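You operate a simulated robot arm through the tools that you are given. There is no shell and no other tool. Be economical: measure what you need, move in short steps, check, and stop when the job is done.

You are at the controls of a simulated robot arm. One attempt, no reset.

Task
Fill the tray to the yellow line, soak the brick till dark, rack it and drain the tray.
Fine: shut the tray lever again. Where these are worked on the way, their far stop is far enough and under half their travel is too little: tray lever.

The check looks at the end state, three seconds after you hand in, the way a careful person would. Anything else that was tipped, shoved, dropped, spilled or broken makes it a failure.

Robot
A 7-joint arm with a two-finger parallel gripper, fixed in place. Base frame: the origin is at the foot of the arm, x ahead of it, y to its left, z up; the work surface is at about z = 0. Units: m, rad, N and s.
With the tool pointing down near the work surface it reaches from about 0.22 to 0.58 m from the base axis. Its first joint turns from -1.152 to 1.152 rad. Payload 2.5 kg.
Tool frame: the origin (TCP) lies between the finger pads and is the grasp point; the fingertips stand 0.023 m ahead of it; z points along the fingers, y is the line along which they close. The gripper opens to 0.094 m. The fingers are 0.038 m wide and 0.01 m thick; the gripper's body (0.054 by 0.096 m) begins 0.039 m behind the TCP.
Orientation is that of the tool frame in the base frame, as a unit quaternion [w, x, y, z]. With the fingers straight down and closing along the base's y, the tool's x points along the base's -x, its y along +y and its z along -z.

Tools
- The arm moves only by the tool move_arm. Its argument "steps" is a list of rows, each a list of 3 entries, a list of its own where there are three numbers: the turn, a rotation vector about the tool's x, y, z in units of 8 degrees (1.0 is 8 degrees), then the shift along the tool's x, y, z in units of 20 mm (1.0 is 20 mm), then the closure, from 0 (fully open) to 1 (shut). In form: [[[rx, ry, rz], [tx, ty, tz], grip], ...]. A call has 1 to 12 rows; each row shifts and turns the commanded pose from where the row before left it, along the tool's axes as they then stand. A call with a number of a shift or a turn outside -1 to 1 is refused whole. Each row takes 0.2 s and may step no farther than 0.05 m and 0.15 rad from the row before; otherwise, or with a gripper value out of range, the whole call is refused. A pose out of reach is approached as far as the arm can. The call stops where the force on the tool passes 90 N (or 10 N more than at its start, if that is more) or the arm is blocked; 0.2 s more then pass. Each finger travels about 0.108 m/s and halts on what it meets, pressing with about 41 N; the grip force reading is that of the motor and also rises with nothing between the fingers. The clock runs only during rows and for 0.2 s after the last one: add rows that do not move to give the fingers time. The reply holds the time, the measured pose of the TCP, the force on the tool along the base axes, the opening and the grip force, in the units named above and with some noise, with the torque about the TCP (base axes, N m) and any sound that the robot's microphone picked up.
- Cameras (640 x 400 px; columns grow to the right, rows downward): "scene" is fixed at [0.1115, -0.4001, 0.5476]; the picture's right is [0.88, -0.48, 0.00], its down [-0.26, -0.47, -0.84] and it looks along [0.40, 0.74, -0.54] (base axes); focal length 334 px, centre (320, 200). "wrist" rides on the gripper at [0.086, 0.016, -0.074] in the tool frame; the picture's right is [-0.18, 0.98, 0.00], its down [-0.58, -0.11, -0.81] and it looks along [-0.79, -0.15, 0.59] (tool axes); focal length 243 px, centre (320, 200). There is no depth. A picture from a camera that has moved, and an enlarged one, comes with that camera's place and axes in the base frame and with its lens.
- capture(camera): a new picture of that camera. It takes no simulated time.
- enlarge(camera, box): a new picture of the part [left, top, right, bottom] of that camera's present view, enlarged. It takes no simulated time.
- close_job(): hands the job in; it is judged then, once.

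Work in short steps. Places have to be worked out from the pictures, the camera data and where the tool is seen: move nearer, look again, correct. Check each grasp and each placing, and mend what went wrong. You have 120 turns and 68 pictures in all, those below and enlarged ones among them. Open the gripper and draw the arm clear of the work before you hand the job in, unless the task says otherwise; then end with one line.

The tools are called after "Call:" as name(argument=value, ...) on one line, values as JSON. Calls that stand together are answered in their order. move_arm: Moves the arm, as the interface text tells. Its arguments: {"type":"object","properties":{"steps":{"type":"array","items":{"type":"array"}}},"required":["steps"]} The other tools are called the same way: capture (camera) takes a picture; enlarge (camera, box) takes an enlarged picture of a part of a camera's view; close_job () hands the job in.

At the start:

```text
time: 0.0
position: [0.3278, 0.0702, 0.3681]
ee_rot: [0.0, 0.001, 1.0, 0.0]
ft_force: [-0.4, -0.6, 0.2]
ft_torque: [0.02, 0.03, -0.01]
opening: 0.094
gripper_force: 0.0
```

scene: 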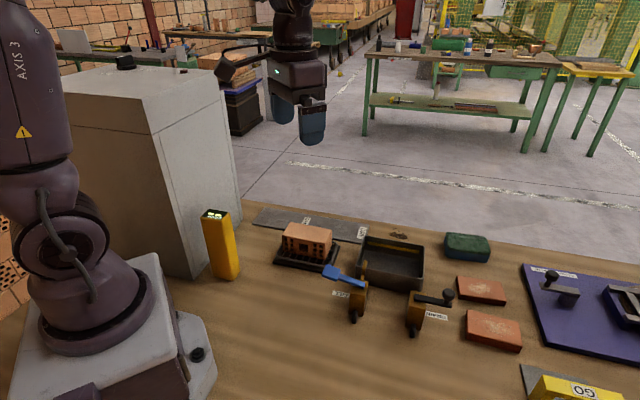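
wrist: 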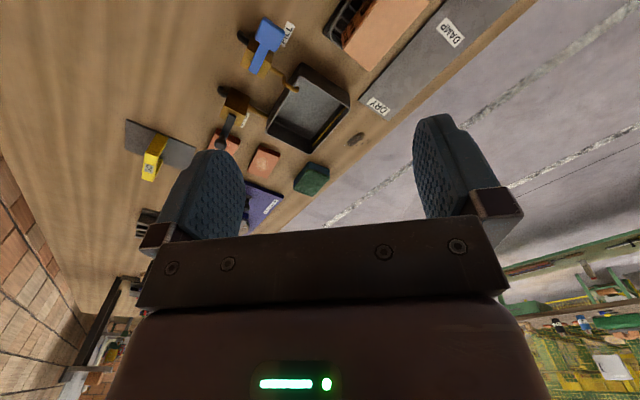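

I start by looking closely at the work area to identify the levers, tray, bricks and rack.

Call:
enlarge(camera="scene", box=[240, 190, 440, 340])

Call:
enlarge(camera="scene", box=[400, 210, 640, 400])

Call:
enlarge(camera="wrist", box=[100, 0, 520, 240])

```text
2.67 times, centred on (340, 265) of scene
camera zoom: at [0.1115, -0.4001, 0.5476], right [0.88, -0.48, 0.0], down [-0.26, -0.47, -0.84], along [0.4, 0.74, -0.54], focal length 890 px, centre (267, 27)
```

zoom: 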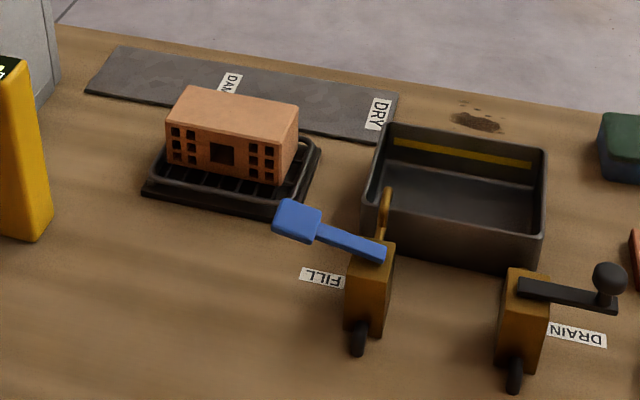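

```text
2.11 times, centred on (520, 305) of scene
camera zoom: at [0.1115, -0.4001, 0.5476], right [0.88, -0.48, 0.0], down [-0.26, -0.47, -0.84], along [0.4, 0.74, -0.54], focal length 703 px, centre (-101, -21)
```

zoom: 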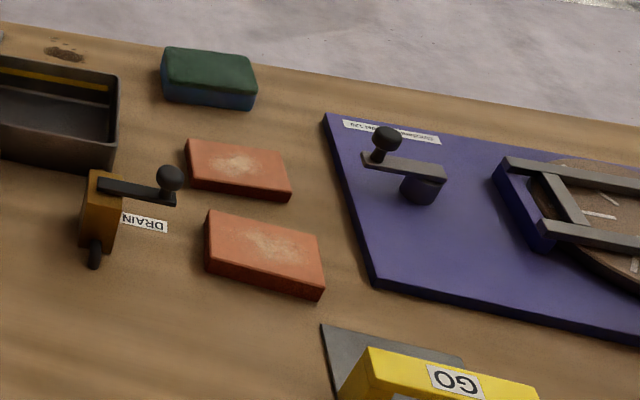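

```text
1.52 times, centred on (310, 120) of wrist
camera zoom: at [0.2427, 0.0843, 0.4429], right [0.18, 0.98, 0.0], down [0.58, -0.11, 0.81], along [0.79, -0.15, -0.59], focal length 370 px, centre (335, 322)
```

zoom: 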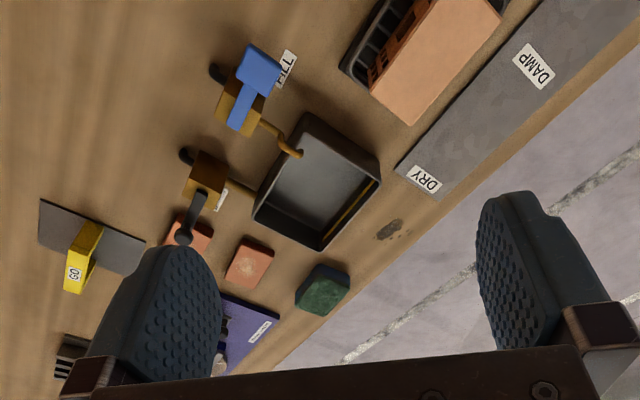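

The brick sits on the black rack, with the tray beside it. I'll zoom in on the two levers to see how they are hinged.

Call:
enlarge(camera="scene", box=[315, 250, 395, 330])

Call:
enlarge(camera="scene", box=[390, 270, 480, 345])

Call:
enlarge(camera="wrist", box=[190, 0, 370, 160])

```text
5.00 times, centred on (355, 290) of scene
camera zoom: at [0.1115, -0.4001, 0.5476], right [0.88, -0.48, 0.0], down [-0.26, -0.47, -0.84], along [0.4, 0.74, -0.54], focal length 1669 px, centre (145, -250)
```

zoom: 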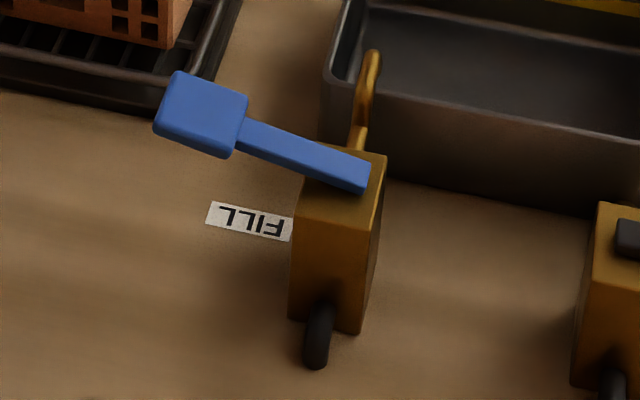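

```text
5.33 times, centred on (435, 308) of scene
camera zoom: at [0.1115, -0.4001, 0.5476], right [0.88, -0.48, 0.0], down [-0.26, -0.47, -0.84], along [0.4, 0.74, -0.54], focal length 1780 px, centre (-293, -373)
```

zoom: 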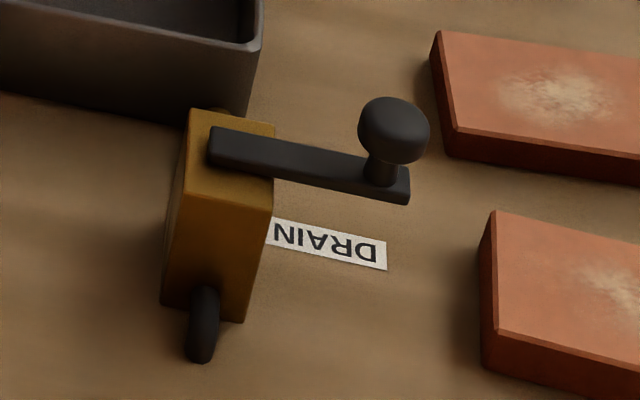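

```text
2.50 times, centred on (280, 80) of wrist
camera zoom: at [0.2427, 0.0843, 0.4429], right [0.18, 0.98, 0.0], down [0.58, -0.11, 0.81], along [0.79, -0.15, -0.59], focal length 606 px, centre (420, 500)
```

zoom: 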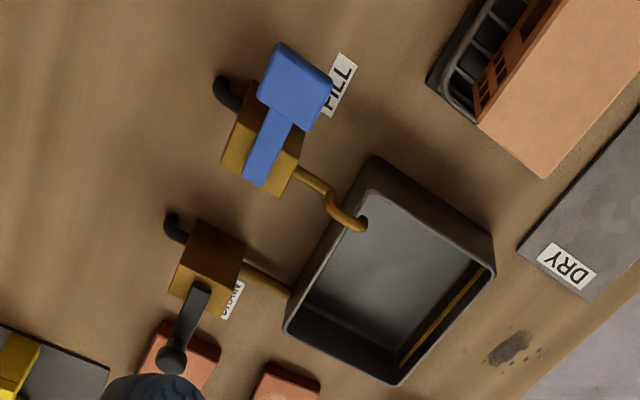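

FILL looks like a press-down paddle, end near (0.352, 0.0, 0.083). DRAIN is a knobbed arm, knob near (0.504, -0.152, 0.09). The tray is centred around (0.52, 0.02). I'll go above the paddle with closed fingers, yawed 40° to line up with the layout.

Call:
move_arm(steps=[[[0, 0, 0], [-0.3, -0.89, 1], 1], [[0, 0, 0], [-0.3, -0.89, 1], 1], [[0, 0, 0], [-0.3, -0.89, 1], 1], [[0, 0, 0], [-0.3, -0.89, 1], 1], [[0, 0, 1], [0, 0, 1], 1], [[0, 0, 1], [0, 0, 1], 1], [[0, 0, 1], [0, 0, 1], 1], [[0, 0, 1], [0, 0, 1], 1], [[0, 0, 1], [0, 0, 1], 1], [[0, 0, 0], [0, 0, 0.5], 1], [[0, 0, 0], [0, 0, 0], 1]])

Call:
capture(camera="scene")

Call:
capture(camera="wrist")

```text
time: 2.4
position: [0.3539, -0.0027, 0.1782]
ee_rot: [-0.001, 0.343, 0.939, 0.0]
ft_force: [0.0, 0.6, -0.9]
ft_torque: [0.01, -0.01, 0.01]
opening: 0.0002
gripper_force: 41.3
```

```text
59 pictures are left
```

scene: 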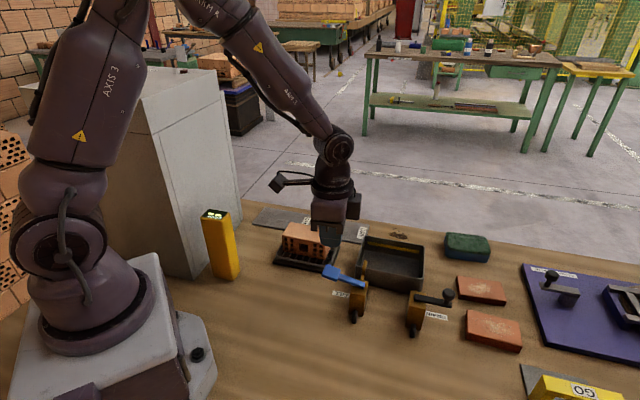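

```text
58 pictures are left
camera wrist: at [0.2988, 0.0631, 0.2527], right [0.77, 0.63, 0.0], down [0.38, -0.46, 0.81], along [0.51, -0.62, -0.59], focal length 243 px, centre (320, 200)
```

wrist: 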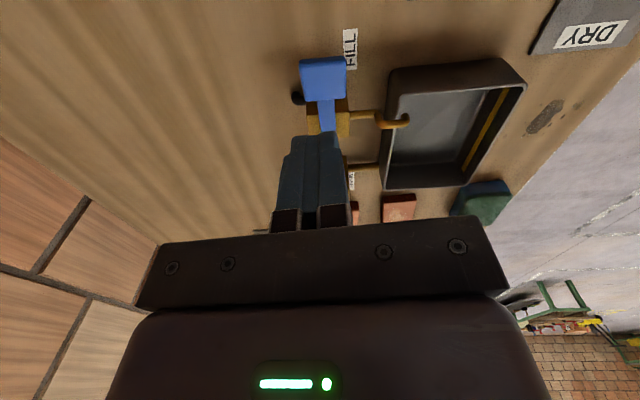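

The wrist ray confirms the paddle is right under the TCP. I'll descend to just touch it.

Call:
move_arm(steps=[[[0, 0, 0], [0, 0, 1], 1], [[0, 0, 0], [0, 0, 1], 1], [[0, 0, 0], [0, 0, 1], 1], [[0, 0, 0], [0, 0, 0.25], 1], [[0, 0, 0], [0, 0, 0.25], 1]])

Call:
enlarge(camera="scene", box=[270, 190, 470, 340])

```text
time: 3.6
position: [0.3528, -0.0032, 0.1089]
ee_rot: [0.0, 0.342, 0.94, 0.0]
ft_force: [-1.0, 0.4, -0.3]
ft_torque: [0.0, -0.03, 0.02]
opening: 0.0
gripper_force: 41.2
```

```text
2.67 times, centred on (370, 265) of scene
camera zoom: at [0.1115, -0.4001, 0.5476], right [0.88, -0.48, 0.0], down [-0.26, -0.47, -0.84], along [0.4, 0.74, -0.54], focal length 890 px, centre (187, 27)
```

zoom: 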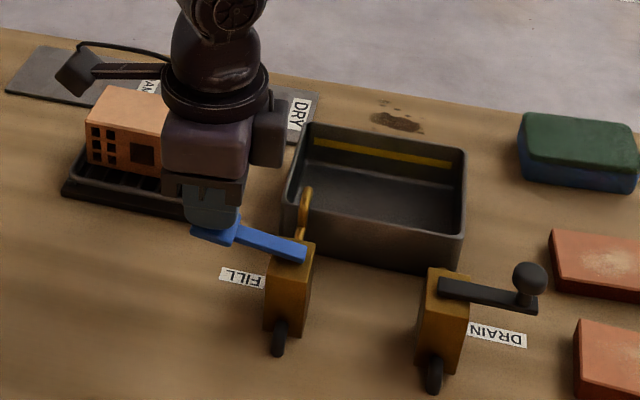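

Tips are just about on the paddle. I'll press 15 mm and see.

Call:
move_arm(steps=[[[0, 0, 0], [0, 0, 0.25], 1], [[0, 0, 0], [0, 0, 0.25], 1], [[0, 0, 0], [0, 0, 0.25], 1]])

Call:
enlarge(camera="scene", box=[270, 190, 470, 340])

```text
time: 4.4
position: [0.3517, -0.0026, 0.0926]
ee_rot: [0.0, 0.342, 0.94, 0.0]
ft_force: [-0.1, 0.7, 1.1]
ft_torque: [0.02, -0.01, 0.01]
opening: 0.0
gripper_force: 41.6
```

```text
2.67 times, centred on (370, 265) of scene
camera zoom: at [0.1115, -0.4001, 0.5476], right [0.88, -0.48, 0.0], down [-0.26, -0.47, -0.84], along [0.4, 0.74, -0.54], focal length 890 px, centre (187, 27)
```

zoom: 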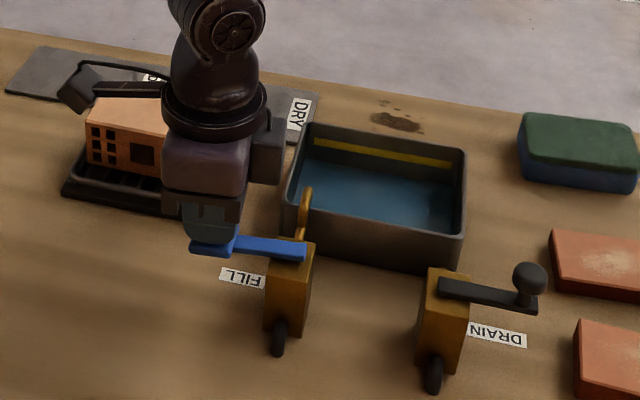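

Water is entering quickly and the drain holds. I'll hold for one row and check the level.

Call:
move_arm(steps=[[[0, 0, 0], [0, 0, 0], 1]])

Call:
enlarge(camera="scene", box=[340, 220, 430, 300])

```text
time: 4.8
position: [0.3524, -0.0015, 0.0921]
ee_rot: [0.0, 0.342, 0.94, -0.001]
ft_force: [-0.7, 1.3, 2.1]
ft_torque: [0.02, 0.01, 0.0]
opening: 0.0001
gripper_force: 41.5
```

```text
5.00 times, centred on (385, 260) of scene
camera zoom: at [0.1115, -0.4001, 0.5476], right [0.88, -0.48, 0.0], down [-0.26, -0.47, -0.84], along [0.4, 0.74, -0.54], focal length 1669 px, centre (-5, -100)
```

zoom: 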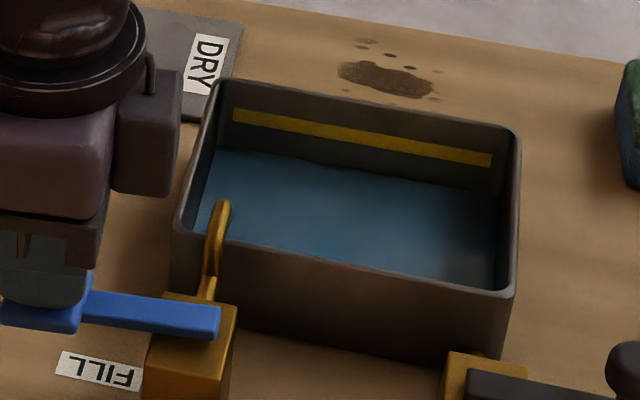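

Level is still below the yellow band. Hold a bit more.

Call:
move_arm(steps=[[[0, 0, 0], [0, 0, 0], 1], [[0, 0, 0], [0, 0, 0], 1]])

Call:
enlarge(camera="scene", box=[340, 220, 430, 300])

```text
time: 5.4
position: [0.3524, -0.0029, 0.0919]
ee_rot: [0.0, 0.342, 0.94, -0.001]
ft_force: [1.1, 0.4, 1.9]
ft_torque: [0.0, -0.05, -0.02]
opening: 0.0
gripper_force: 41.4
```

```text
5.00 times, centred on (385, 260) of scene
camera zoom: at [0.1115, -0.4001, 0.5476], right [0.88, -0.48, 0.0], down [-0.26, -0.47, -0.84], along [0.4, 0.74, -0.54], focal length 1669 px, centre (-5, -100)
```

zoom: 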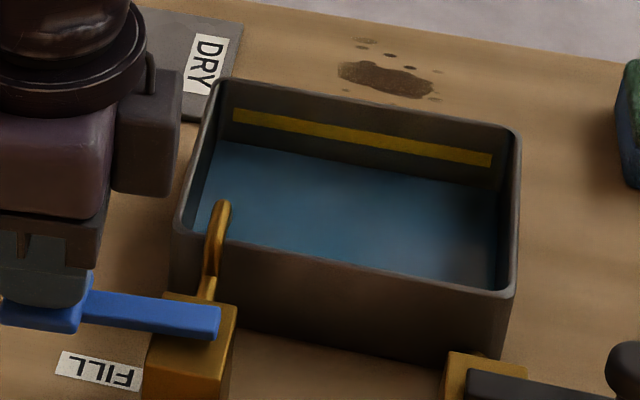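

Rising about 8 px per 0.6 s with ~22 px to go; hold 0.8 s more.

Call:
move_arm(steps=[[[0, 0, 0], [0, 0, 0], 1], [[0, 0, 0], [0, 0, 0], 1], [[0, 0, 0], [0, 0, 0], 1]])

Call:
enlarge(camera="scene", box=[340, 220, 430, 300])

```text
time: 6.2
position: [0.3527, -0.0013, 0.0934]
ee_rot: [0.0, 0.342, 0.94, 0.0]
ft_force: [0.9, 0.7, 1.9]
ft_torque: [-0.02, -0.02, 0.01]
opening: 0.0001
gripper_force: 41.3
```

```text
5.00 times, centred on (385, 260) of scene
camera zoom: at [0.1115, -0.4001, 0.5476], right [0.88, -0.48, 0.0], down [-0.26, -0.47, -0.84], along [0.4, 0.74, -0.54], focal length 1669 px, centre (-5, -100)
```

zoom: 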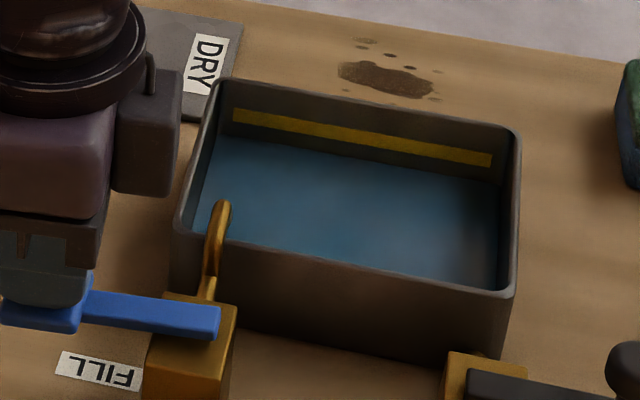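

Slower than thought (~8 px/s); about 18 px to go. Hold 1.2 s.

Call:
move_arm(steps=[[[0, 0, 0], [0, 0, 0], 1], [[0, 0, 0], [0, 0, 0], 1], [[0, 0, 0], [0, 0, 0], 1], [[0, 0, 0], [0, 0, 0], 1], [[0, 0, 0], [0, 0, 0], 1]])

Call:
enlarge(camera="scene", box=[340, 220, 430, 300])

```text
time: 7.4
position: [0.3525, -0.0026, 0.0921]
ee_rot: [0.0, 0.342, 0.94, 0.0]
ft_force: [-0.1, -1.1, 2.2]
ft_torque: [-0.01, -0.02, 0.0]
opening: 0.0
gripper_force: 41.0
```

```text
5.00 times, centred on (385, 260) of scene
camera zoom: at [0.1115, -0.4001, 0.5476], right [0.88, -0.48, 0.0], down [-0.26, -0.47, -0.84], along [0.4, 0.74, -0.54], focal length 1669 px, centre (-5, -100)
```

zoom: 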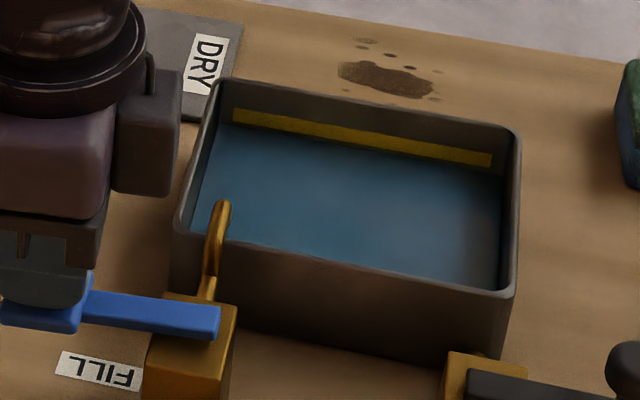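

Level is just under the band. Hold ~0.6 s more and release.

Call:
move_arm(steps=[[[0, 0, 0], [0, 0, 0], 1], [[0, 0, 0], [0, 0, 0], 1], [[0, 0, 0], [0, 0, 0], 1], [[0, 0, 0], [0, 0, -1], 1], [[0, 0, 0], [0, 0, -1], 1], [[0, 0, 0], [0, 0, -1], 1]])

Call:
enlarge(camera="scene", box=[340, 220, 430, 300])

```text
time: 8.8
position: [0.3515, -0.0032, 0.1567]
ee_rot: [0.001, 0.342, 0.94, 0.0]
ft_force: [0.7, -0.3, 0.2]
ft_torque: [-0.03, -0.01, 0.0]
opening: 0.0001
gripper_force: 40.8
```

```text
5.00 times, centred on (385, 260) of scene
camera zoom: at [0.1115, -0.4001, 0.5476], right [0.88, -0.48, 0.0], down [-0.26, -0.47, -0.84], along [0.4, 0.74, -0.54], focal length 1669 px, centre (-5, -100)
```

zoom: 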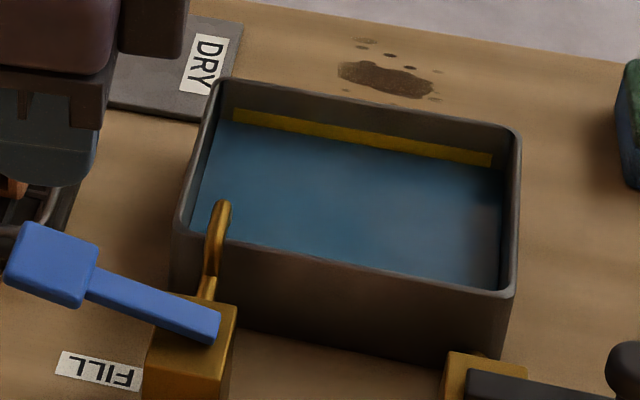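

The paddle sprang back. I'll look closely at the level against the line.

Call:
enlarge(camera="scene", box=[365, 235, 415, 265])

```text
12.80 times, centred on (390, 250) of scene
camera zoom: at [0.1115, -0.4001, 0.5476], right [0.88, -0.48, 0.0], down [-0.26, -0.47, -0.84], along [0.4, 0.74, -0.54], focal length 4273 px, centre (-576, -440)
```

zoom: 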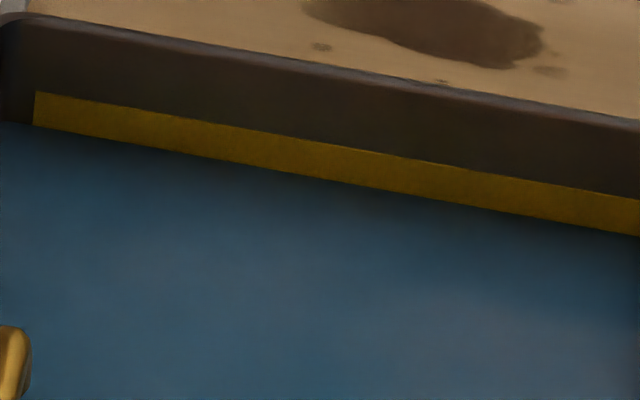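

The level sits exactly at the band's lower edge. I'll give one more short press to bring it toward the middle of the line.

Call:
move_arm(steps=[[[0, 0, 0], [0, 0, 1], 1], [[0, 0, 0], [0, 0, 1], 1], [[0, 0, 0], [0, 0, 1], 1], [[0, 0, 0], [0, 0, 0.2], 1], [[0, 0, 0], [0, 0, 0], 1], [[0, 0, 0], [0, 0, -1], 1], [[0, 0, 0], [0, 0, -1], 1], [[0, 0, 0], [0, 0, -1], 1]])

Call:
enlarge(camera="scene", box=[365, 235, 415, 265])

```text
time: 10.6
position: [0.3527, 0.0004, 0.1504]
ee_rot: [0.0, 0.342, 0.94, 0.0]
ft_force: [0.4, -0.4, 0.0]
ft_torque: [-0.03, 0.0, -0.02]
opening: 0.0
gripper_force: 41.2
```

```text
12.80 times, centred on (390, 250) of scene
camera zoom: at [0.1115, -0.4001, 0.5476], right [0.88, -0.48, 0.0], down [-0.26, -0.47, -0.84], along [0.4, 0.74, -0.54], focal length 4273 px, centre (-576, -440)
```

zoom: 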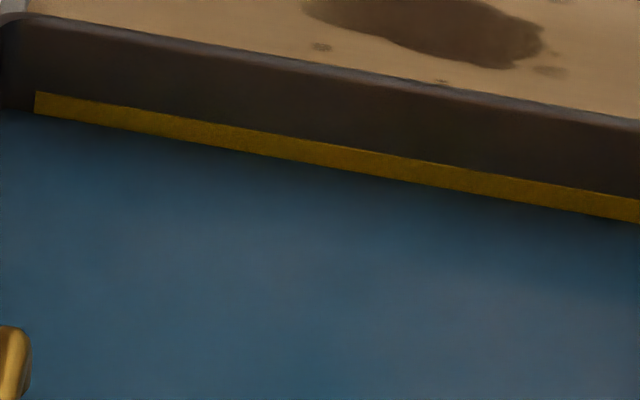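

Level is mid-band. Next the brick, estimated centre (0.384, 0.156), top z≈0.057, about 0.11 × 0.065. I'll rise, open and move over it.

Call:
move_arm(steps=[[[0, 0, 0], [0, 0, -1], 0], [[0, 0, 0], [0, 0, -1], 0], [[0, 0, 0], [0.55, 0.994, -0.5], 0], [[0, 0, 0], [0.55, 0.994, 0], 0], [[0, 0, 0], [0.55, 0.994, 0], 0], [[0, 0, 0], [0.55, 0.994, 0], 0], [[0, 0, 0], [0.55, 0.994, 0], 0], [[0, 0, 0], [0.55, 0.994, 0], 0], [[0, 0, 0], [0.55, 0.994, 0], 0], [[0, 0, 0], [0, 0, 0.5], 0], [[0, 0, 0], [0, 0, 0], 0]])

Call:
enlarge(camera="scene", box=[180, 120, 400, 290])

Call:
capture(camera="wrist")

```text
time: 13.0
position: [0.3827, 0.1532, 0.1889]
ee_rot: [0.0, 0.342, 0.94, 0.0]
ft_force: [1.0, -0.6, -0.2]
ft_torque: [-0.02, 0.01, -0.01]
opening: 0.0939
gripper_force: 0.1
```

```text
2.35 times, centred on (290, 205) of scene
camera zoom: at [0.1115, -0.4001, 0.5476], right [0.88, -0.48, 0.0], down [-0.26, -0.47, -0.84], along [0.4, 0.74, -0.54], focal length 786 px, centre (391, 188)
```

zoom: 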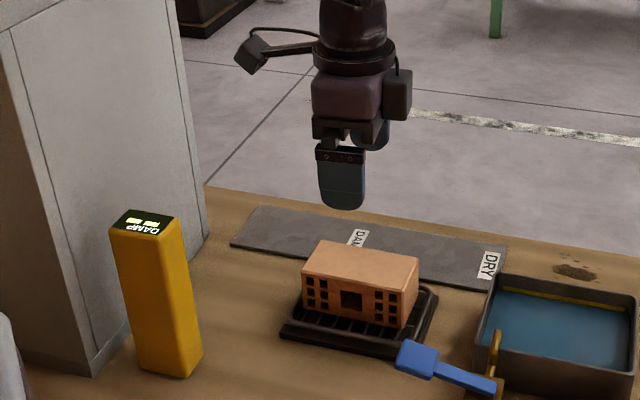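

```text
47 pictures are left
camera wrist: at [0.3274, 0.2203, 0.2631], right [0.77, 0.63, 0.0], down [0.38, -0.46, 0.81], along [0.51, -0.62, -0.59], focal length 243 px, centre (320, 200)
```

wrist: 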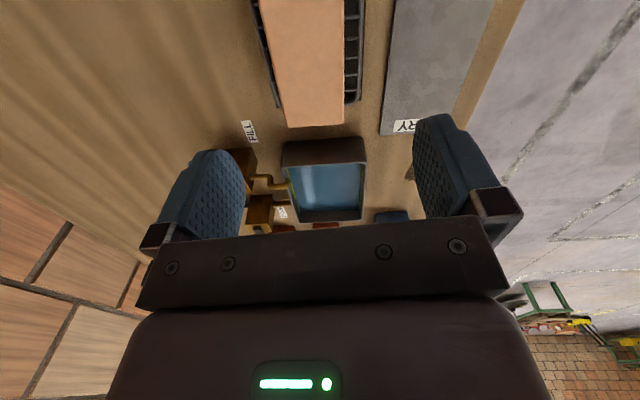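

Cross-checking both views: brick top z≈0.072, centre about 9 mm to tool −y and 4 mm to −x, and it is turned ~5° more than the tool. I'll correct this, lower part way and recheck.

Call:
move_arm(steps=[[[0, 0, 0], [-0.2, -0.45, 0.5], 0], [[0, 0, 0.65], [0, 0, 1], 0], [[0, 0, 0], [0, 0, 1], 0], [[0, 0, 0], [0, 0, 0.5], 0], [[0, 0, 0], [0, 0, 0], 0]])

Call:
capture(camera="wrist")

Call:
enlarge(camera="scene", box=[240, 170, 380, 280])

```text
time: 14.2
position: [0.3794, 0.1434, 0.1273]
ee_rot: [0.0, 0.385, 0.923, -0.001]
ft_force: [0.2, -0.5, 0.4]
ft_torque: [0.05, -0.01, -0.01]
opening: 0.0939
gripper_force: 0.1
```

```text
46 pictures are left
camera wrist: at [0.3301, 0.2152, 0.2028], right [0.83, 0.56, 0.0], down [0.33, -0.49, 0.81], along [0.45, -0.67, -0.59], focal length 243 px, centre (320, 200)
```

wrist: 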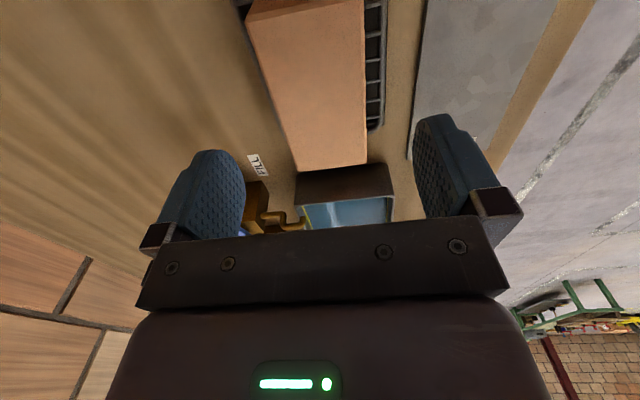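

```text
3.64 times, centred on (310, 225) of scene
camera zoom: at [0.1115, -0.4001, 0.5476], right [0.88, -0.48, 0.0], down [-0.26, -0.47, -0.84], along [0.4, 0.74, -0.54], focal length 1214 px, centre (356, 109)
```

zoom: 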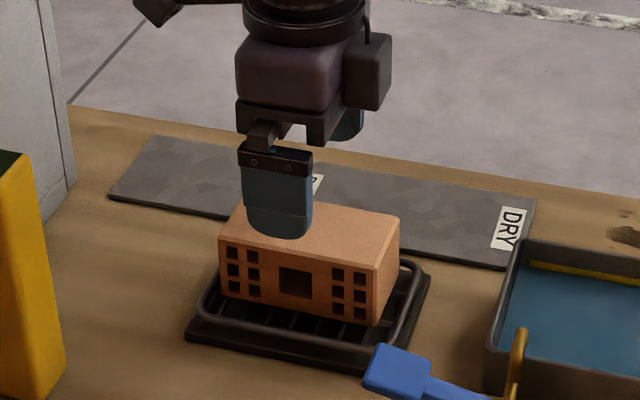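

Aligned: centred within a millimetre or two, yaw within ~1°. I'll descend to TCP z≈0.058 and close.

Call:
move_arm(steps=[[[0, 0, 0.15], [0.2, 0.05, 1], 0], [[0, 0, 0], [0, 0, 1], 0], [[0, 0, 0], [0, 0, 1], 0], [[0, 0, 0], [0, 0, 0.45], 0], [[0, 0, 0], [0, 0, 0], 0], [[0, 0, 0], [0, 0, 0], 0.8], [[0, 0, 0], [0, 0, 0], 0.8], [[0, 0, 0], [0, 0, 0], 0.8]])

Call:
enlarge(camera="scene", box=[240, 170, 380, 280])

```text
time: 16.0
position: [0.3777, 0.1503, 0.0612]
ee_rot: [0.0, 0.393, 0.919, 0.0]
ft_force: [0.2, -0.3, 0.3]
ft_torque: [0.01, -0.01, 0.0]
opening: 0.0548
gripper_force: 41.0
```

```text
3.64 times, centred on (310, 225) of scene
camera zoom: at [0.1115, -0.4001, 0.5476], right [0.88, -0.48, 0.0], down [-0.26, -0.47, -0.84], along [0.4, 0.74, -0.54], focal length 1214 px, centre (356, 109)
```

zoom: 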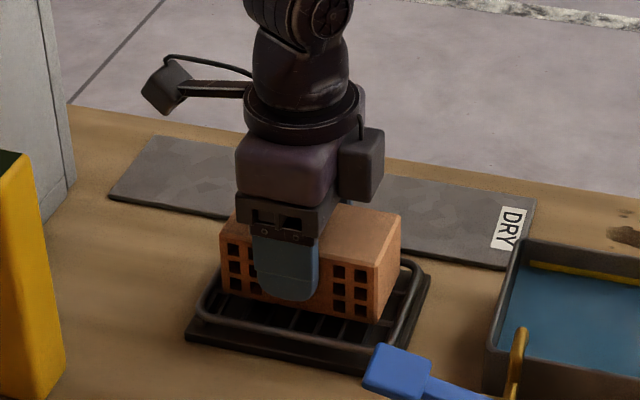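

Gripped at 55 mm (release reference: 0.3777, 0.1503, 0.0612). I'll lift straight up and carry it above the tray, centre ≈ (0.509, 0.009), biased slightly away from the spout.

Call:
move_arm(steps=[[[0, 0, 0], [0, 0, -1], 0.8], [[0, 0, 0], [0, 0, -1], 0.8], [[0, 0, 0], [0, 0, -1], 0.8], [[0, 0, 0], [0, 0, -1], 0.8], [[0, 0, 0], [0, 0, -1], 0.8], [[0, 0, 0], [0, 0, 0], 0.8]])

Call:
move_arm(steps=[[[0, 0, 0], [-0.963, 0.014, 0], 0.8], [[0, 0, 0], [-0.963, 0.014, 0], 0.8], [[0, 0, 0], [-0.963, 0.014, 0], 0.8], [[0, 0, 0], [-0.963, 0.014, 0], 0.8], [[0, 0, 0], [-0.963, 0.014, 0], 0.8], [[0, 0, 0], [-0.963, 0.014, 0], 0.8], [[0, 0, 0], [-0.963, 0.014, 0], 0.8], [[0, 0, 0], [-0.963, 0.014, 0], 0.8], [[0, 0, 0], [-0.963, 0.014, 0], 0.8], [[0, 0, 0], [-0.963, 0.014, 0], 0.8], [[0, 0, -0.25], [0, 0, 0], 0.8], [[0, 0, 0], [0, 0, 0], 0.8]])

Call:
enlarge(camera="scene", box=[280, 150, 480, 320])

Call:
capture(camera="wrist")

```text
time: 17.4
position: [0.3763, 0.1488, 0.1606]
ee_rot: [0.0, 0.394, 0.919, 0.0]
ft_force: [0.0, 1.2, 0.1]
ft_torque: [0.0, 0.04, -0.02]
opening: 0.0186
gripper_force: 0.1
```

```text
time: 20.0
position: [0.5127, 0.0107, 0.161]
ee_rot: [0.001, 0.378, 0.926, -0.001]
ft_force: [0.1, -0.4, -0.5]
ft_torque: [0.02, -0.01, 0.0]
opening: 0.0188
gripper_force: 0.0
```

```text
2.35 times, centred on (380, 235) of scene
camera zoom: at [0.1115, -0.4001, 0.5476], right [0.88, -0.48, 0.0], down [-0.26, -0.47, -0.84], along [0.4, 0.74, -0.54], focal length 786 px, centre (179, 118)
```

zoom: 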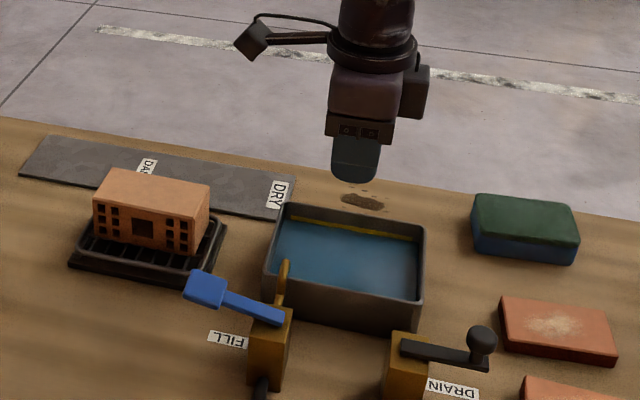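

```text
42 pictures are left
camera wrist: at [0.4638, 0.0818, 0.2352], right [0.82, 0.57, 0.0], down [0.34, -0.48, 0.81], along [0.46, -0.66, -0.59], focal length 243 px, centre (320, 200)
```

wrist: 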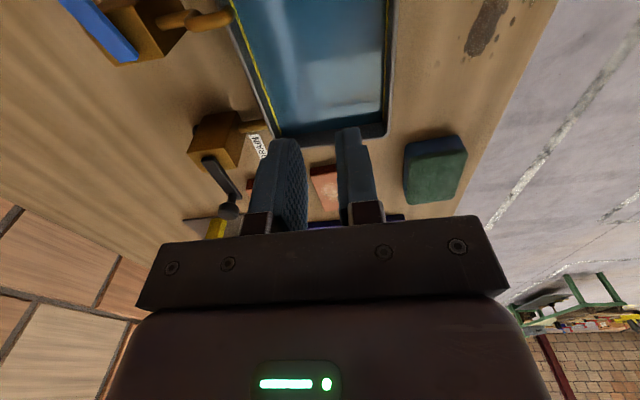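

The grip slipped off during the lift: the gripper is empty and the brick is still on the rack. I'll inspect the brick before regrasping.

Call:
enlarge(camera="scene", box=[290, 210, 360, 270])

```text
6.67 times, centred on (325, 240) of scene
camera zoom: at [0.1115, -0.4001, 0.5476], right [0.88, -0.48, 0.0], down [-0.26, -0.47, -0.84], along [0.4, 0.74, -0.54], focal length 2226 px, centre (287, -67)
```

zoom: 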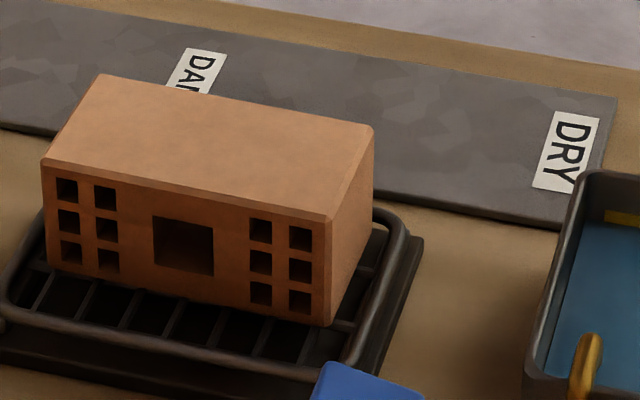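

The brick sits level and is centred near (0.3785, 0.151), z≈0.022–0.069. I'll go back over it, then regrasp deeper with full closure.

Call:
move_arm(steps=[[[0, 0, 0], [0.97, 0.031, 0], 0], [[0, 0, 0], [0.97, 0.031, 0], 0], [[0, 0, 0], [0.97, 0.031, 0], 0], [[0, 0, 0], [0.97, 0.031, 0], 0], [[0, 0, 0], [0.97, 0.031, 0], 0], [[0, 0, 0], [0.97, 0.031, 0], 0], [[0, 0, 0], [0.97, 0.031, 0], 0], [[0, 0, 0], [0.97, 0.031, 0], 0], [[0, 0, 0], [0.97, 0.031, 0], 0], [[0, 0, 0], [0.97, 0.031, 0], 0], [[0, 0, 0.25], [0, 0, 1], 0], [[0, 0, 0], [0, 0, 0.5], 0]])

Call:
capture(camera="wrist")

```text
time: 22.6
position: [0.3793, 0.1501, 0.1312]
ee_rot: [0.0, 0.394, 0.919, 0.0]
ft_force: [-0.2, -0.7, -0.3]
ft_torque: [-0.03, -0.01, 0.02]
opening: 0.0942
gripper_force: 0.2
```

```text
40 pictures are left
camera wrist: at [0.333, 0.2233, 0.2041], right [0.84, 0.54, 0.0], down [0.32, -0.5, 0.81], along [0.44, -0.68, -0.59], focal length 243 px, centre (320, 200)
```

wrist: 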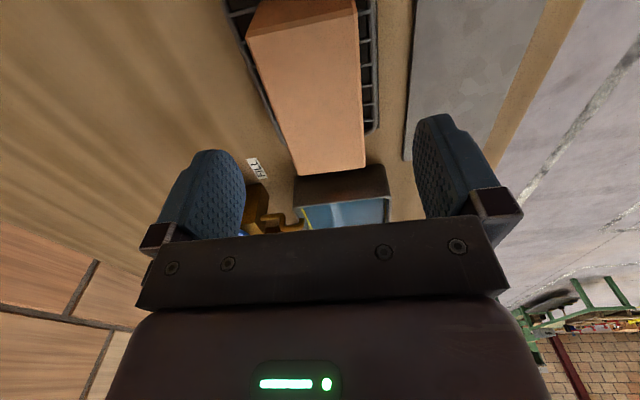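

The brick is ~6 mm toward tool −x. I'll adjust and descend to TCP z≈0.052, then close fully.

Call:
move_arm(steps=[[[0, 0, 0], [-0.3, -0.08, 1], 0], [[0, 0, 0], [0, 0, 1], 0], [[0, 0, 0], [0, 0, 1], 0], [[0, 0, 0], [0, 0, 0.6], 0], [[0, 0, 0], [0, 0, 0.35], 0], [[0, 0, 0], [0, 0, 0], 0]])

Call:
move_arm(steps=[[[0, 0, 0], [0, 0, 0], 1], [[0, 0, 0], [0, 0, 0], 1], [[0, 0, 0], [0, 0, 0], 1], [[0, 0, 0], [0, 0, 0], 1]])

Call:
move_arm(steps=[[[0, 0, 0], [0, 0, -0.2], 1], [[0, 0, 0], [0, 0, -0.2], 1], [[0, 0, 0], [0, 0, -0.2], 1], [[0, 0, 0], [0, 0, -0.2], 1]])

Call:
enlarge(camera="scene", box=[270, 190, 370, 270])

```text
time: 24.0
position: [0.3813, 0.1466, 0.0507]
ee_rot: [0.0, 0.394, 0.919, 0.0]
ft_force: [0.0, -0.8, 0.7]
ft_torque: [-0.01, 0.04, 0.01]
opening: 0.094
gripper_force: 0.0
```

```text
time: 25.0
position: [0.3808, 0.1462, 0.0518]
ee_rot: [0.0, 0.394, 0.919, 0.001]
ft_force: [1.1, -0.6, -0.5]
ft_torque: [-0.06, -0.12, 0.06]
opening: 0.0548
gripper_force: 40.6
```

```text
time: 26.0
position: [0.3811, 0.1454, 0.0679]
ee_rot: [0.001, 0.395, 0.919, 0.0]
ft_force: [0.5, 0.8, -2.9]
ft_torque: [0.02, 0.02, 0.02]
opening: 0.0549
gripper_force: 40.8
```

```text
5.00 times, centred on (320, 230) of scene
camera zoom: at [0.1115, -0.4001, 0.5476], right [0.88, -0.48, 0.0], down [-0.26, -0.47, -0.84], along [0.4, 0.74, -0.54], focal length 1669 px, centre (320, 50)
```

zoom: 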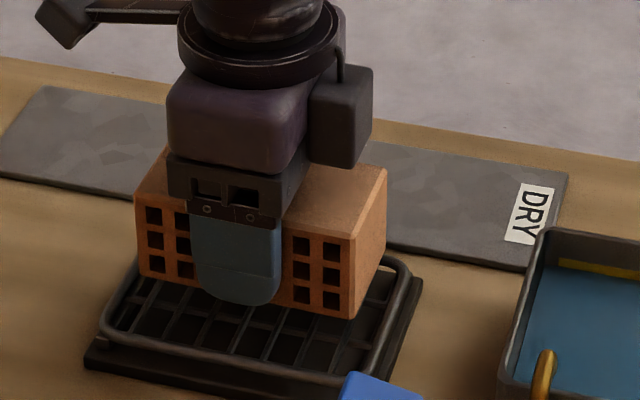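

It is held and rising (weight ~3 N). I'll continue lifting gently.

Call:
move_arm(steps=[[[0, 0, 0], [0, 0, -0.4], 1], [[0, 0, 0], [0, 0, -0.5], 1], [[0, 0, 0], [0, 0, -0.5], 1], [[0, 0, 0], [0, 0, -0.5], 1], [[0, 0, 0], [0, 0, -0.5], 1], [[0, 0, 0], [0, 0, -0.5], 1], [[0, 0, 0], [0, 0, -0.5], 1], [[0, 0, 0], [0, 0, -0.5], 1], [[0, 0, 0], [0, 0, -0.5], 1], [[0, 0, 0], [0, 0, 0], 1]])

```text
time: 28.2
position: [0.3831, 0.1445, 0.1554]
ee_rot: [0.0, 0.394, 0.919, 0.0]
ft_force: [-0.5, -0.1, -3.4]
ft_torque: [0.0, -0.01, 0.0]
opening: 0.0549
gripper_force: 41.1
```

Firmly held. Carry it above the tray at gentle speed.

Call:
move_arm(steps=[[[0, 0, 0], [-0.5, 0.012, 0], 1], [[0, 0, 0], [-0.8, 0.012, 0], 1], [[0, 0, 0], [-0.8, 0.012, 0], 1], [[0, 0, 0], [-0.8, 0.012, 0], 1], [[0, 0, 0], [-0.85, 0.012, 0], 1], [[0, 0, 0], [-0.85, 0.012, 0], 1], [[0, 0, 0], [-0.85, 0.012, 0], 1], [[0, 0, 0], [-0.85, 0.012, 0], 1], [[0, 0, 0], [-0.85, 0.012, 0], 1], [[0, 0, 0], [-0.8, 0.012, 0], 1], [[0, 0, 0], [-0.8, 0.012, 0], 1], [[0, 0, 0], [-0.6, 0.012, 0], 1]])

Call:
move_arm(steps=[[[0, 0, -0.25], [0, 0, 0.5], 1], [[0, 0, 0], [0, 0, 0.5], 1], [[0, 0, 0], [0, 0, 0.5], 1], [[0, 0, 0], [0, 0, 0], 1]])

Call:
capture(camera="wrist")

Call:
enlarge(camera="scene", box=[330, 190, 450, 300])

```text
time: 30.8
position: [0.5117, 0.013, 0.1555]
ee_rot: [0.0, 0.394, 0.919, 0.0]
ft_force: [-0.3, -0.1, -3.6]
ft_torque: [0.02, 0.0, -0.01]
opening: 0.0549
gripper_force: 40.5
```

```text
time: 31.8
position: [0.511, 0.0125, 0.1248]
ee_rot: [0.0, 0.378, 0.926, 0.0]
ft_force: [-0.2, -0.1, -3.3]
ft_torque: [-0.06, -0.03, -0.04]
opening: 0.0547
gripper_force: 41.0
```

```text
38 pictures are left
camera wrist: at [0.4625, 0.0835, 0.1995], right [0.82, 0.57, 0.0], down [0.34, -0.48, 0.81], along [0.46, -0.66, -0.59], focal length 243 px, centre (320, 200)
```

wrist: 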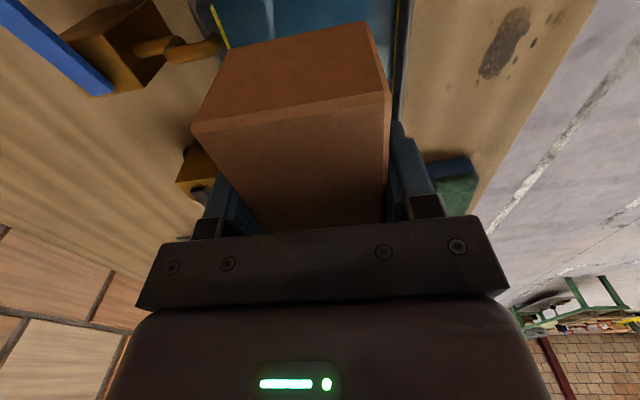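

```text
3.64 times, centred on (390, 245) of scene
camera zoom: at [0.1115, -0.4001, 0.5476], right [0.88, -0.48, 0.0], down [-0.26, -0.47, -0.84], along [0.4, 0.74, -0.54], focal length 1214 px, centre (66, 36)
```

zoom: 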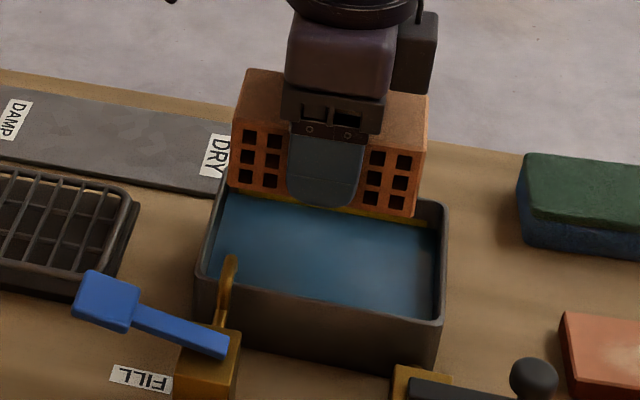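

The brick is lined up inside the rim (about 5 mm toward the fill end). I'll shift 4 mm and lower partly into the water, watching the level for overflow.

Call:
move_arm(steps=[[[0, 0, 0], [-0.2, 0, 0.5], 1], [[0, 0, 0], [0, 0, 0.5], 1], [[0, 0, 0], [0, 0, 0.5], 1], [[0, 0, 0], [0, 0, 0.5], 1], [[0, 0, 0], [0, 0, 0.5], 1], [[0, 0, 0], [0, 0, 0.5], 1], [[0, 0, 0], [0, 0, 0.25], 1]])

Call:
enlarge(camera="scene", box=[330, 190, 450, 300])

```text
time: 33.4
position: [0.5154, 0.0097, 0.0608]
ee_rot: [0.0, 0.378, 0.926, 0.0]
ft_force: [0.4, 0.4, -3.6]
ft_torque: [-0.01, 0.01, -0.01]
opening: 0.0548
gripper_force: 40.4
```

```text
3.64 times, centred on (390, 245) of scene
camera zoom: at [0.1115, -0.4001, 0.5476], right [0.88, -0.48, 0.0], down [-0.26, -0.47, -0.84], along [0.4, 0.74, -0.54], focal length 1214 px, centre (66, 36)
```

zoom: 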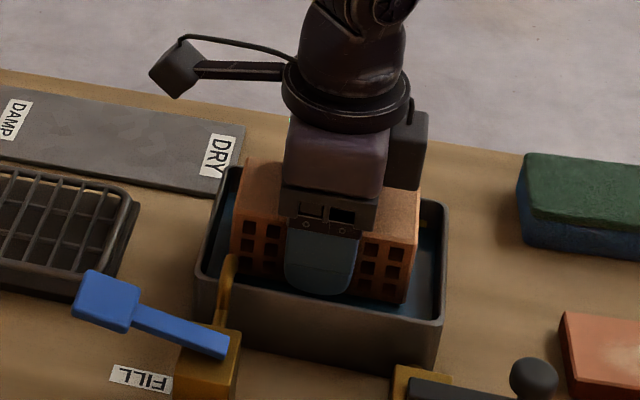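

No visible rise. Lower further until near the floor.

Call:
move_arm(steps=[[[0, 0, 0], [0, 0, 0.25], 1], [[0, 0, 0], [0, 0, 0.25], 1], [[0, 0, 0], [0, 0, 0.25], 1], [[0, 0, 0], [0, 0, 0.15], 1]])

Call:
enlarge(camera="scene", box=[330, 190, 450, 300])

```text
time: 34.4
position: [0.5155, 0.0086, 0.0407]
ee_rot: [0.0, 0.377, 0.926, 0.0]
ft_force: [-0.3, -1.0, -3.0]
ft_torque: [-0.01, -0.02, 0.01]
opening: 0.0548
gripper_force: 41.7
```

```text
3.64 times, centred on (390, 245) of scene
camera zoom: at [0.1115, -0.4001, 0.5476], right [0.88, -0.48, 0.0], down [-0.26, -0.47, -0.84], along [0.4, 0.74, -0.54], focal length 1214 px, centre (66, 36)
```

zoom: 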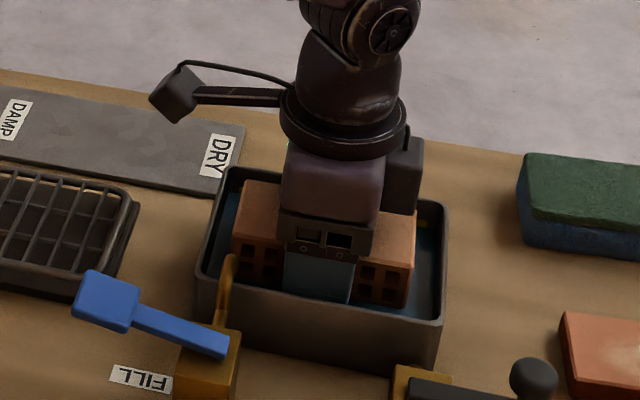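

Not on the floor yet. I'll lower a bit more, then hold to soak.

Call:
move_arm(steps=[[[0, 0, 0], [0, 0, 0.12], 1], [[0, 0, 0], [0, 0, 0.12], 1], [[0, 0, 0], [0, 0, 0.1], 1], [[0, 0, 0], [0, 0, 0], 1]])

Call:
move_arm(steps=[[[0, 0, 0], [0, 0, 0], 1], [[0, 0, 0], [0, 0, 0], 1], [[0, 0, 0], [0, 0, 0], 1], [[0, 0, 0], [0, 0, 0], 1], [[0, 0, 0], [0, 0, 0], 1], [[0, 0, 0], [0, 0, 0], 1], [[0, 0, 0], [0, 0, 0], 1], [[0, 0, 0], [0, 0, 0], 1], [[0, 0, 0], [0, 0, 0], 1], [[0, 0, 0], [0, 0, 0], 1]])

Call:
enlarge(camera="scene", box=[330, 190, 450, 300])

```text
time: 35.4
position: [0.5156, 0.009, 0.0374]
ee_rot: [0.0, 0.377, 0.926, 0.0]
ft_force: [0.0, -0.2, -3.5]
ft_torque: [0.0, 0.0, -0.01]
opening: 0.0552
gripper_force: 41.1
```

```text
time: 37.6
position: [0.5162, 0.0087, 0.0361]
ee_rot: [0.0, 0.377, 0.926, 0.0]
ft_force: [-0.5, -0.8, -2.8]
ft_torque: [0.02, -0.01, -0.03]
opening: 0.0549
gripper_force: 40.5
```

```text
3.64 times, centred on (390, 245) of scene
camera zoom: at [0.1115, -0.4001, 0.5476], right [0.88, -0.48, 0.0], down [-0.26, -0.47, -0.84], along [0.4, 0.74, -0.54], focal length 1214 px, centre (66, 36)
```

zoom: 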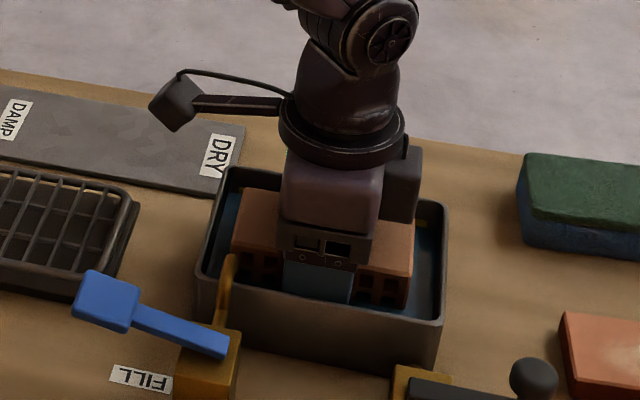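

Perhaps slightly darker. I'll keep soaking and check the brick colour and the yellow meter.

Call:
move_arm(steps=[[[0, 0, 0], [0, 0, 0], 1], [[0, 0, 0], [0, 0, 0], 1], [[0, 0, 0], [0, 0, 0], 1], [[0, 0, 0], [0, 0, 0], 1], [[0, 0, 0], [0, 0, 0], 1], [[0, 0, 0], [0, 0, 0], 1], [[0, 0, 0], [0, 0, 0], 1], [[0, 0, 0], [0, 0, 0], 1], [[0, 0, 0], [0, 0, 0], 1], [[0, 0, 0], [0, 0, 0], 1], [[0, 0, 0], [0, 0, 0], 1], [[0, 0, 0], [0, 0, 0], 1]])

Call:
enlarge(camera="scene", box=[330, 190, 450, 300])

Call:
enlarge(camera="scene", box=[190, 195, 250, 235])

```text
time: 40.2
position: [0.5155, 0.0074, 0.0368]
ee_rot: [0.0, 0.379, 0.926, 0.001]
ft_force: [-0.2, -0.1, -2.9]
ft_torque: [0.01, -0.03, 0.0]
opening: 0.0548
gripper_force: 40.3
```

```text
3.64 times, centred on (390, 245) of scene
camera zoom: at [0.1115, -0.4001, 0.5476], right [0.88, -0.48, 0.0], down [-0.26, -0.47, -0.84], along [0.4, 0.74, -0.54], focal length 1214 px, centre (66, 36)
```

zoom: 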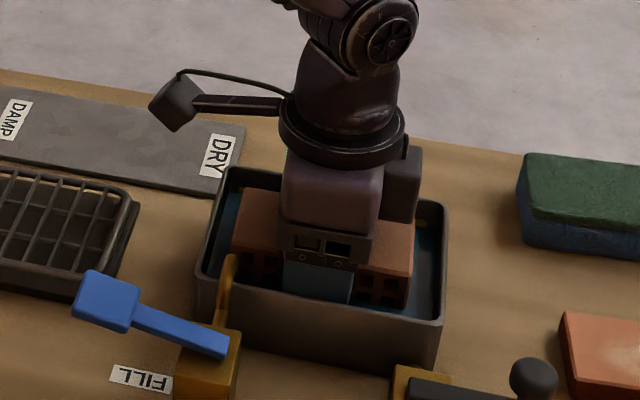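

```text
10.00 times, centred on (220, 215) of scene
camera zoom: at [0.1115, -0.4001, 0.5476], right [0.88, -0.48, 0.0], down [-0.26, -0.47, -0.84], along [0.4, 0.74, -0.54], focal length 3338 px, centre (1320, 50)
```

zoom: 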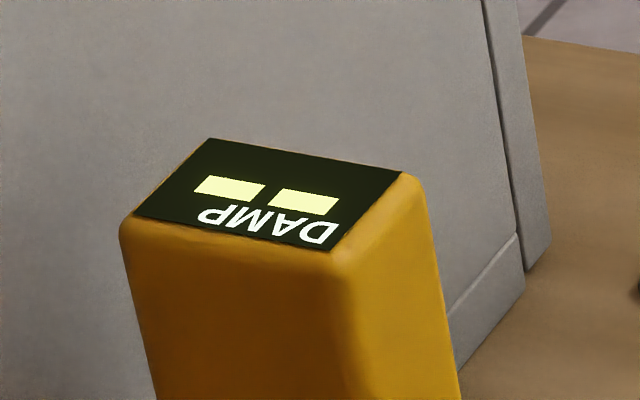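

Colour not clearly changed. I'll lower till it touches the tray floor for deepest immersion.

Call:
move_arm(steps=[[[0, 0, 0], [0, 0, 0.1], 1], [[0, 0, 0], [0, 0, 0.1], 1], [[0, 0, 0], [0, 0, 0], 1]])

Call:
move_arm(steps=[[[0, 0, 0], [0, 0, 0.1], 1], [[0, 0, 0], [0, 0, 0.1], 1], [[0, 0, 0], [0, 0, 0], 1]])

```text
time: 41.0
position: [0.5176, 0.0081, 0.0321]
ee_rot: [0.002, 0.377, 0.926, 0.0]
ft_force: [-12.5, 1.6, 30.3]
ft_torque: [-0.53, 0.71, -0.04]
opening: 0.0553
gripper_force: 41.3
```

```text
time: 41.8
position: [0.5177, 0.0077, 0.0303]
ee_rot: [0.003, 0.378, 0.926, 0.0]
ft_force: [-1.7, -7.8, 31.0]
ft_torque: [-0.5, 0.61, 0.11]
opening: 0.0552
gripper_force: 40.9
```

Floor contact at TCP z≈0.033. Back off 4 mm to remove the load, then soak on.

Call:
move_arm(steps=[[[0, 0, 0], [0, 0, -0.2], 1], [[0, 0, 0], [0, 0, 0], 1], [[0, 0, 0], [0, 0, 0], 1], [[0, 0, 0], [0, 0, 0], 1], [[0, 0, 0], [0, 0, 0], 1], [[0, 0, 0], [0, 0, 0], 1], [[0, 0, 0], [0, 0, 0], 1], [[0, 0, 0], [0, 0, 0], 1], [[0, 0, 0], [0, 0, 0], 1], [[0, 0, 0], [0, 0, 0], 1], [[0, 0, 0], [0, 0, 0], 1], [[0, 0, 0], [0, 0, 0], 1]])

Call:
move_arm(steps=[[[0, 0, 0], [0, 0, 0], 1], [[0, 0, 0], [0, 0, 0], 1], [[0, 0, 0], [0, 0, 0], 1], [[0, 0, 0], [0, 0, 0], 1], [[0, 0, 0], [0, 0, 0], 1], [[0, 0, 0], [0, 0, 0], 1], [[0, 0, 0], [0, 0, 0], 1], [[0, 0, 0], [0, 0, 0], 1], [[0, 0, 0], [0, 0, 0], 1], [[0, 0, 0], [0, 0, 0], 1], [[0, 0, 0], [0, 0, 0], 1], [[0, 0, 0], [0, 0, 0], 1]])

Call:
enlarge(camera="scene", box=[330, 190, 450, 300])

```text
time: 44.4
position: [0.5143, 0.008, 0.0317]
ee_rot: [0.0, 0.378, 0.926, 0.0]
ft_force: [0.3, 0.9, -3.7]
ft_torque: [0.0, 0.01, 0.02]
opening: 0.0547
gripper_force: 40.9
```

```text
time: 47.0
position: [0.5152, 0.0081, 0.0316]
ee_rot: [0.001, 0.378, 0.926, 0.0]
ft_force: [0.0, -0.5, -3.1]
ft_torque: [0.01, 0.02, 0.01]
opening: 0.0547
gripper_force: 41.1
```

```text
3.64 times, centred on (390, 245) of scene
camera zoom: at [0.1115, -0.4001, 0.5476], right [0.88, -0.48, 0.0], down [-0.26, -0.47, -0.84], along [0.4, 0.74, -0.54], focal length 1214 px, centre (66, 36)
```

zoom: 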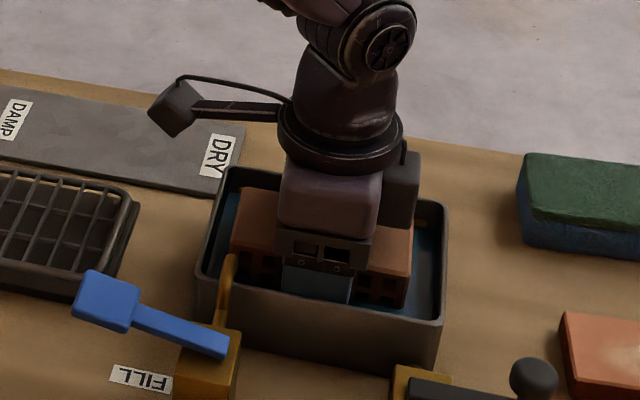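

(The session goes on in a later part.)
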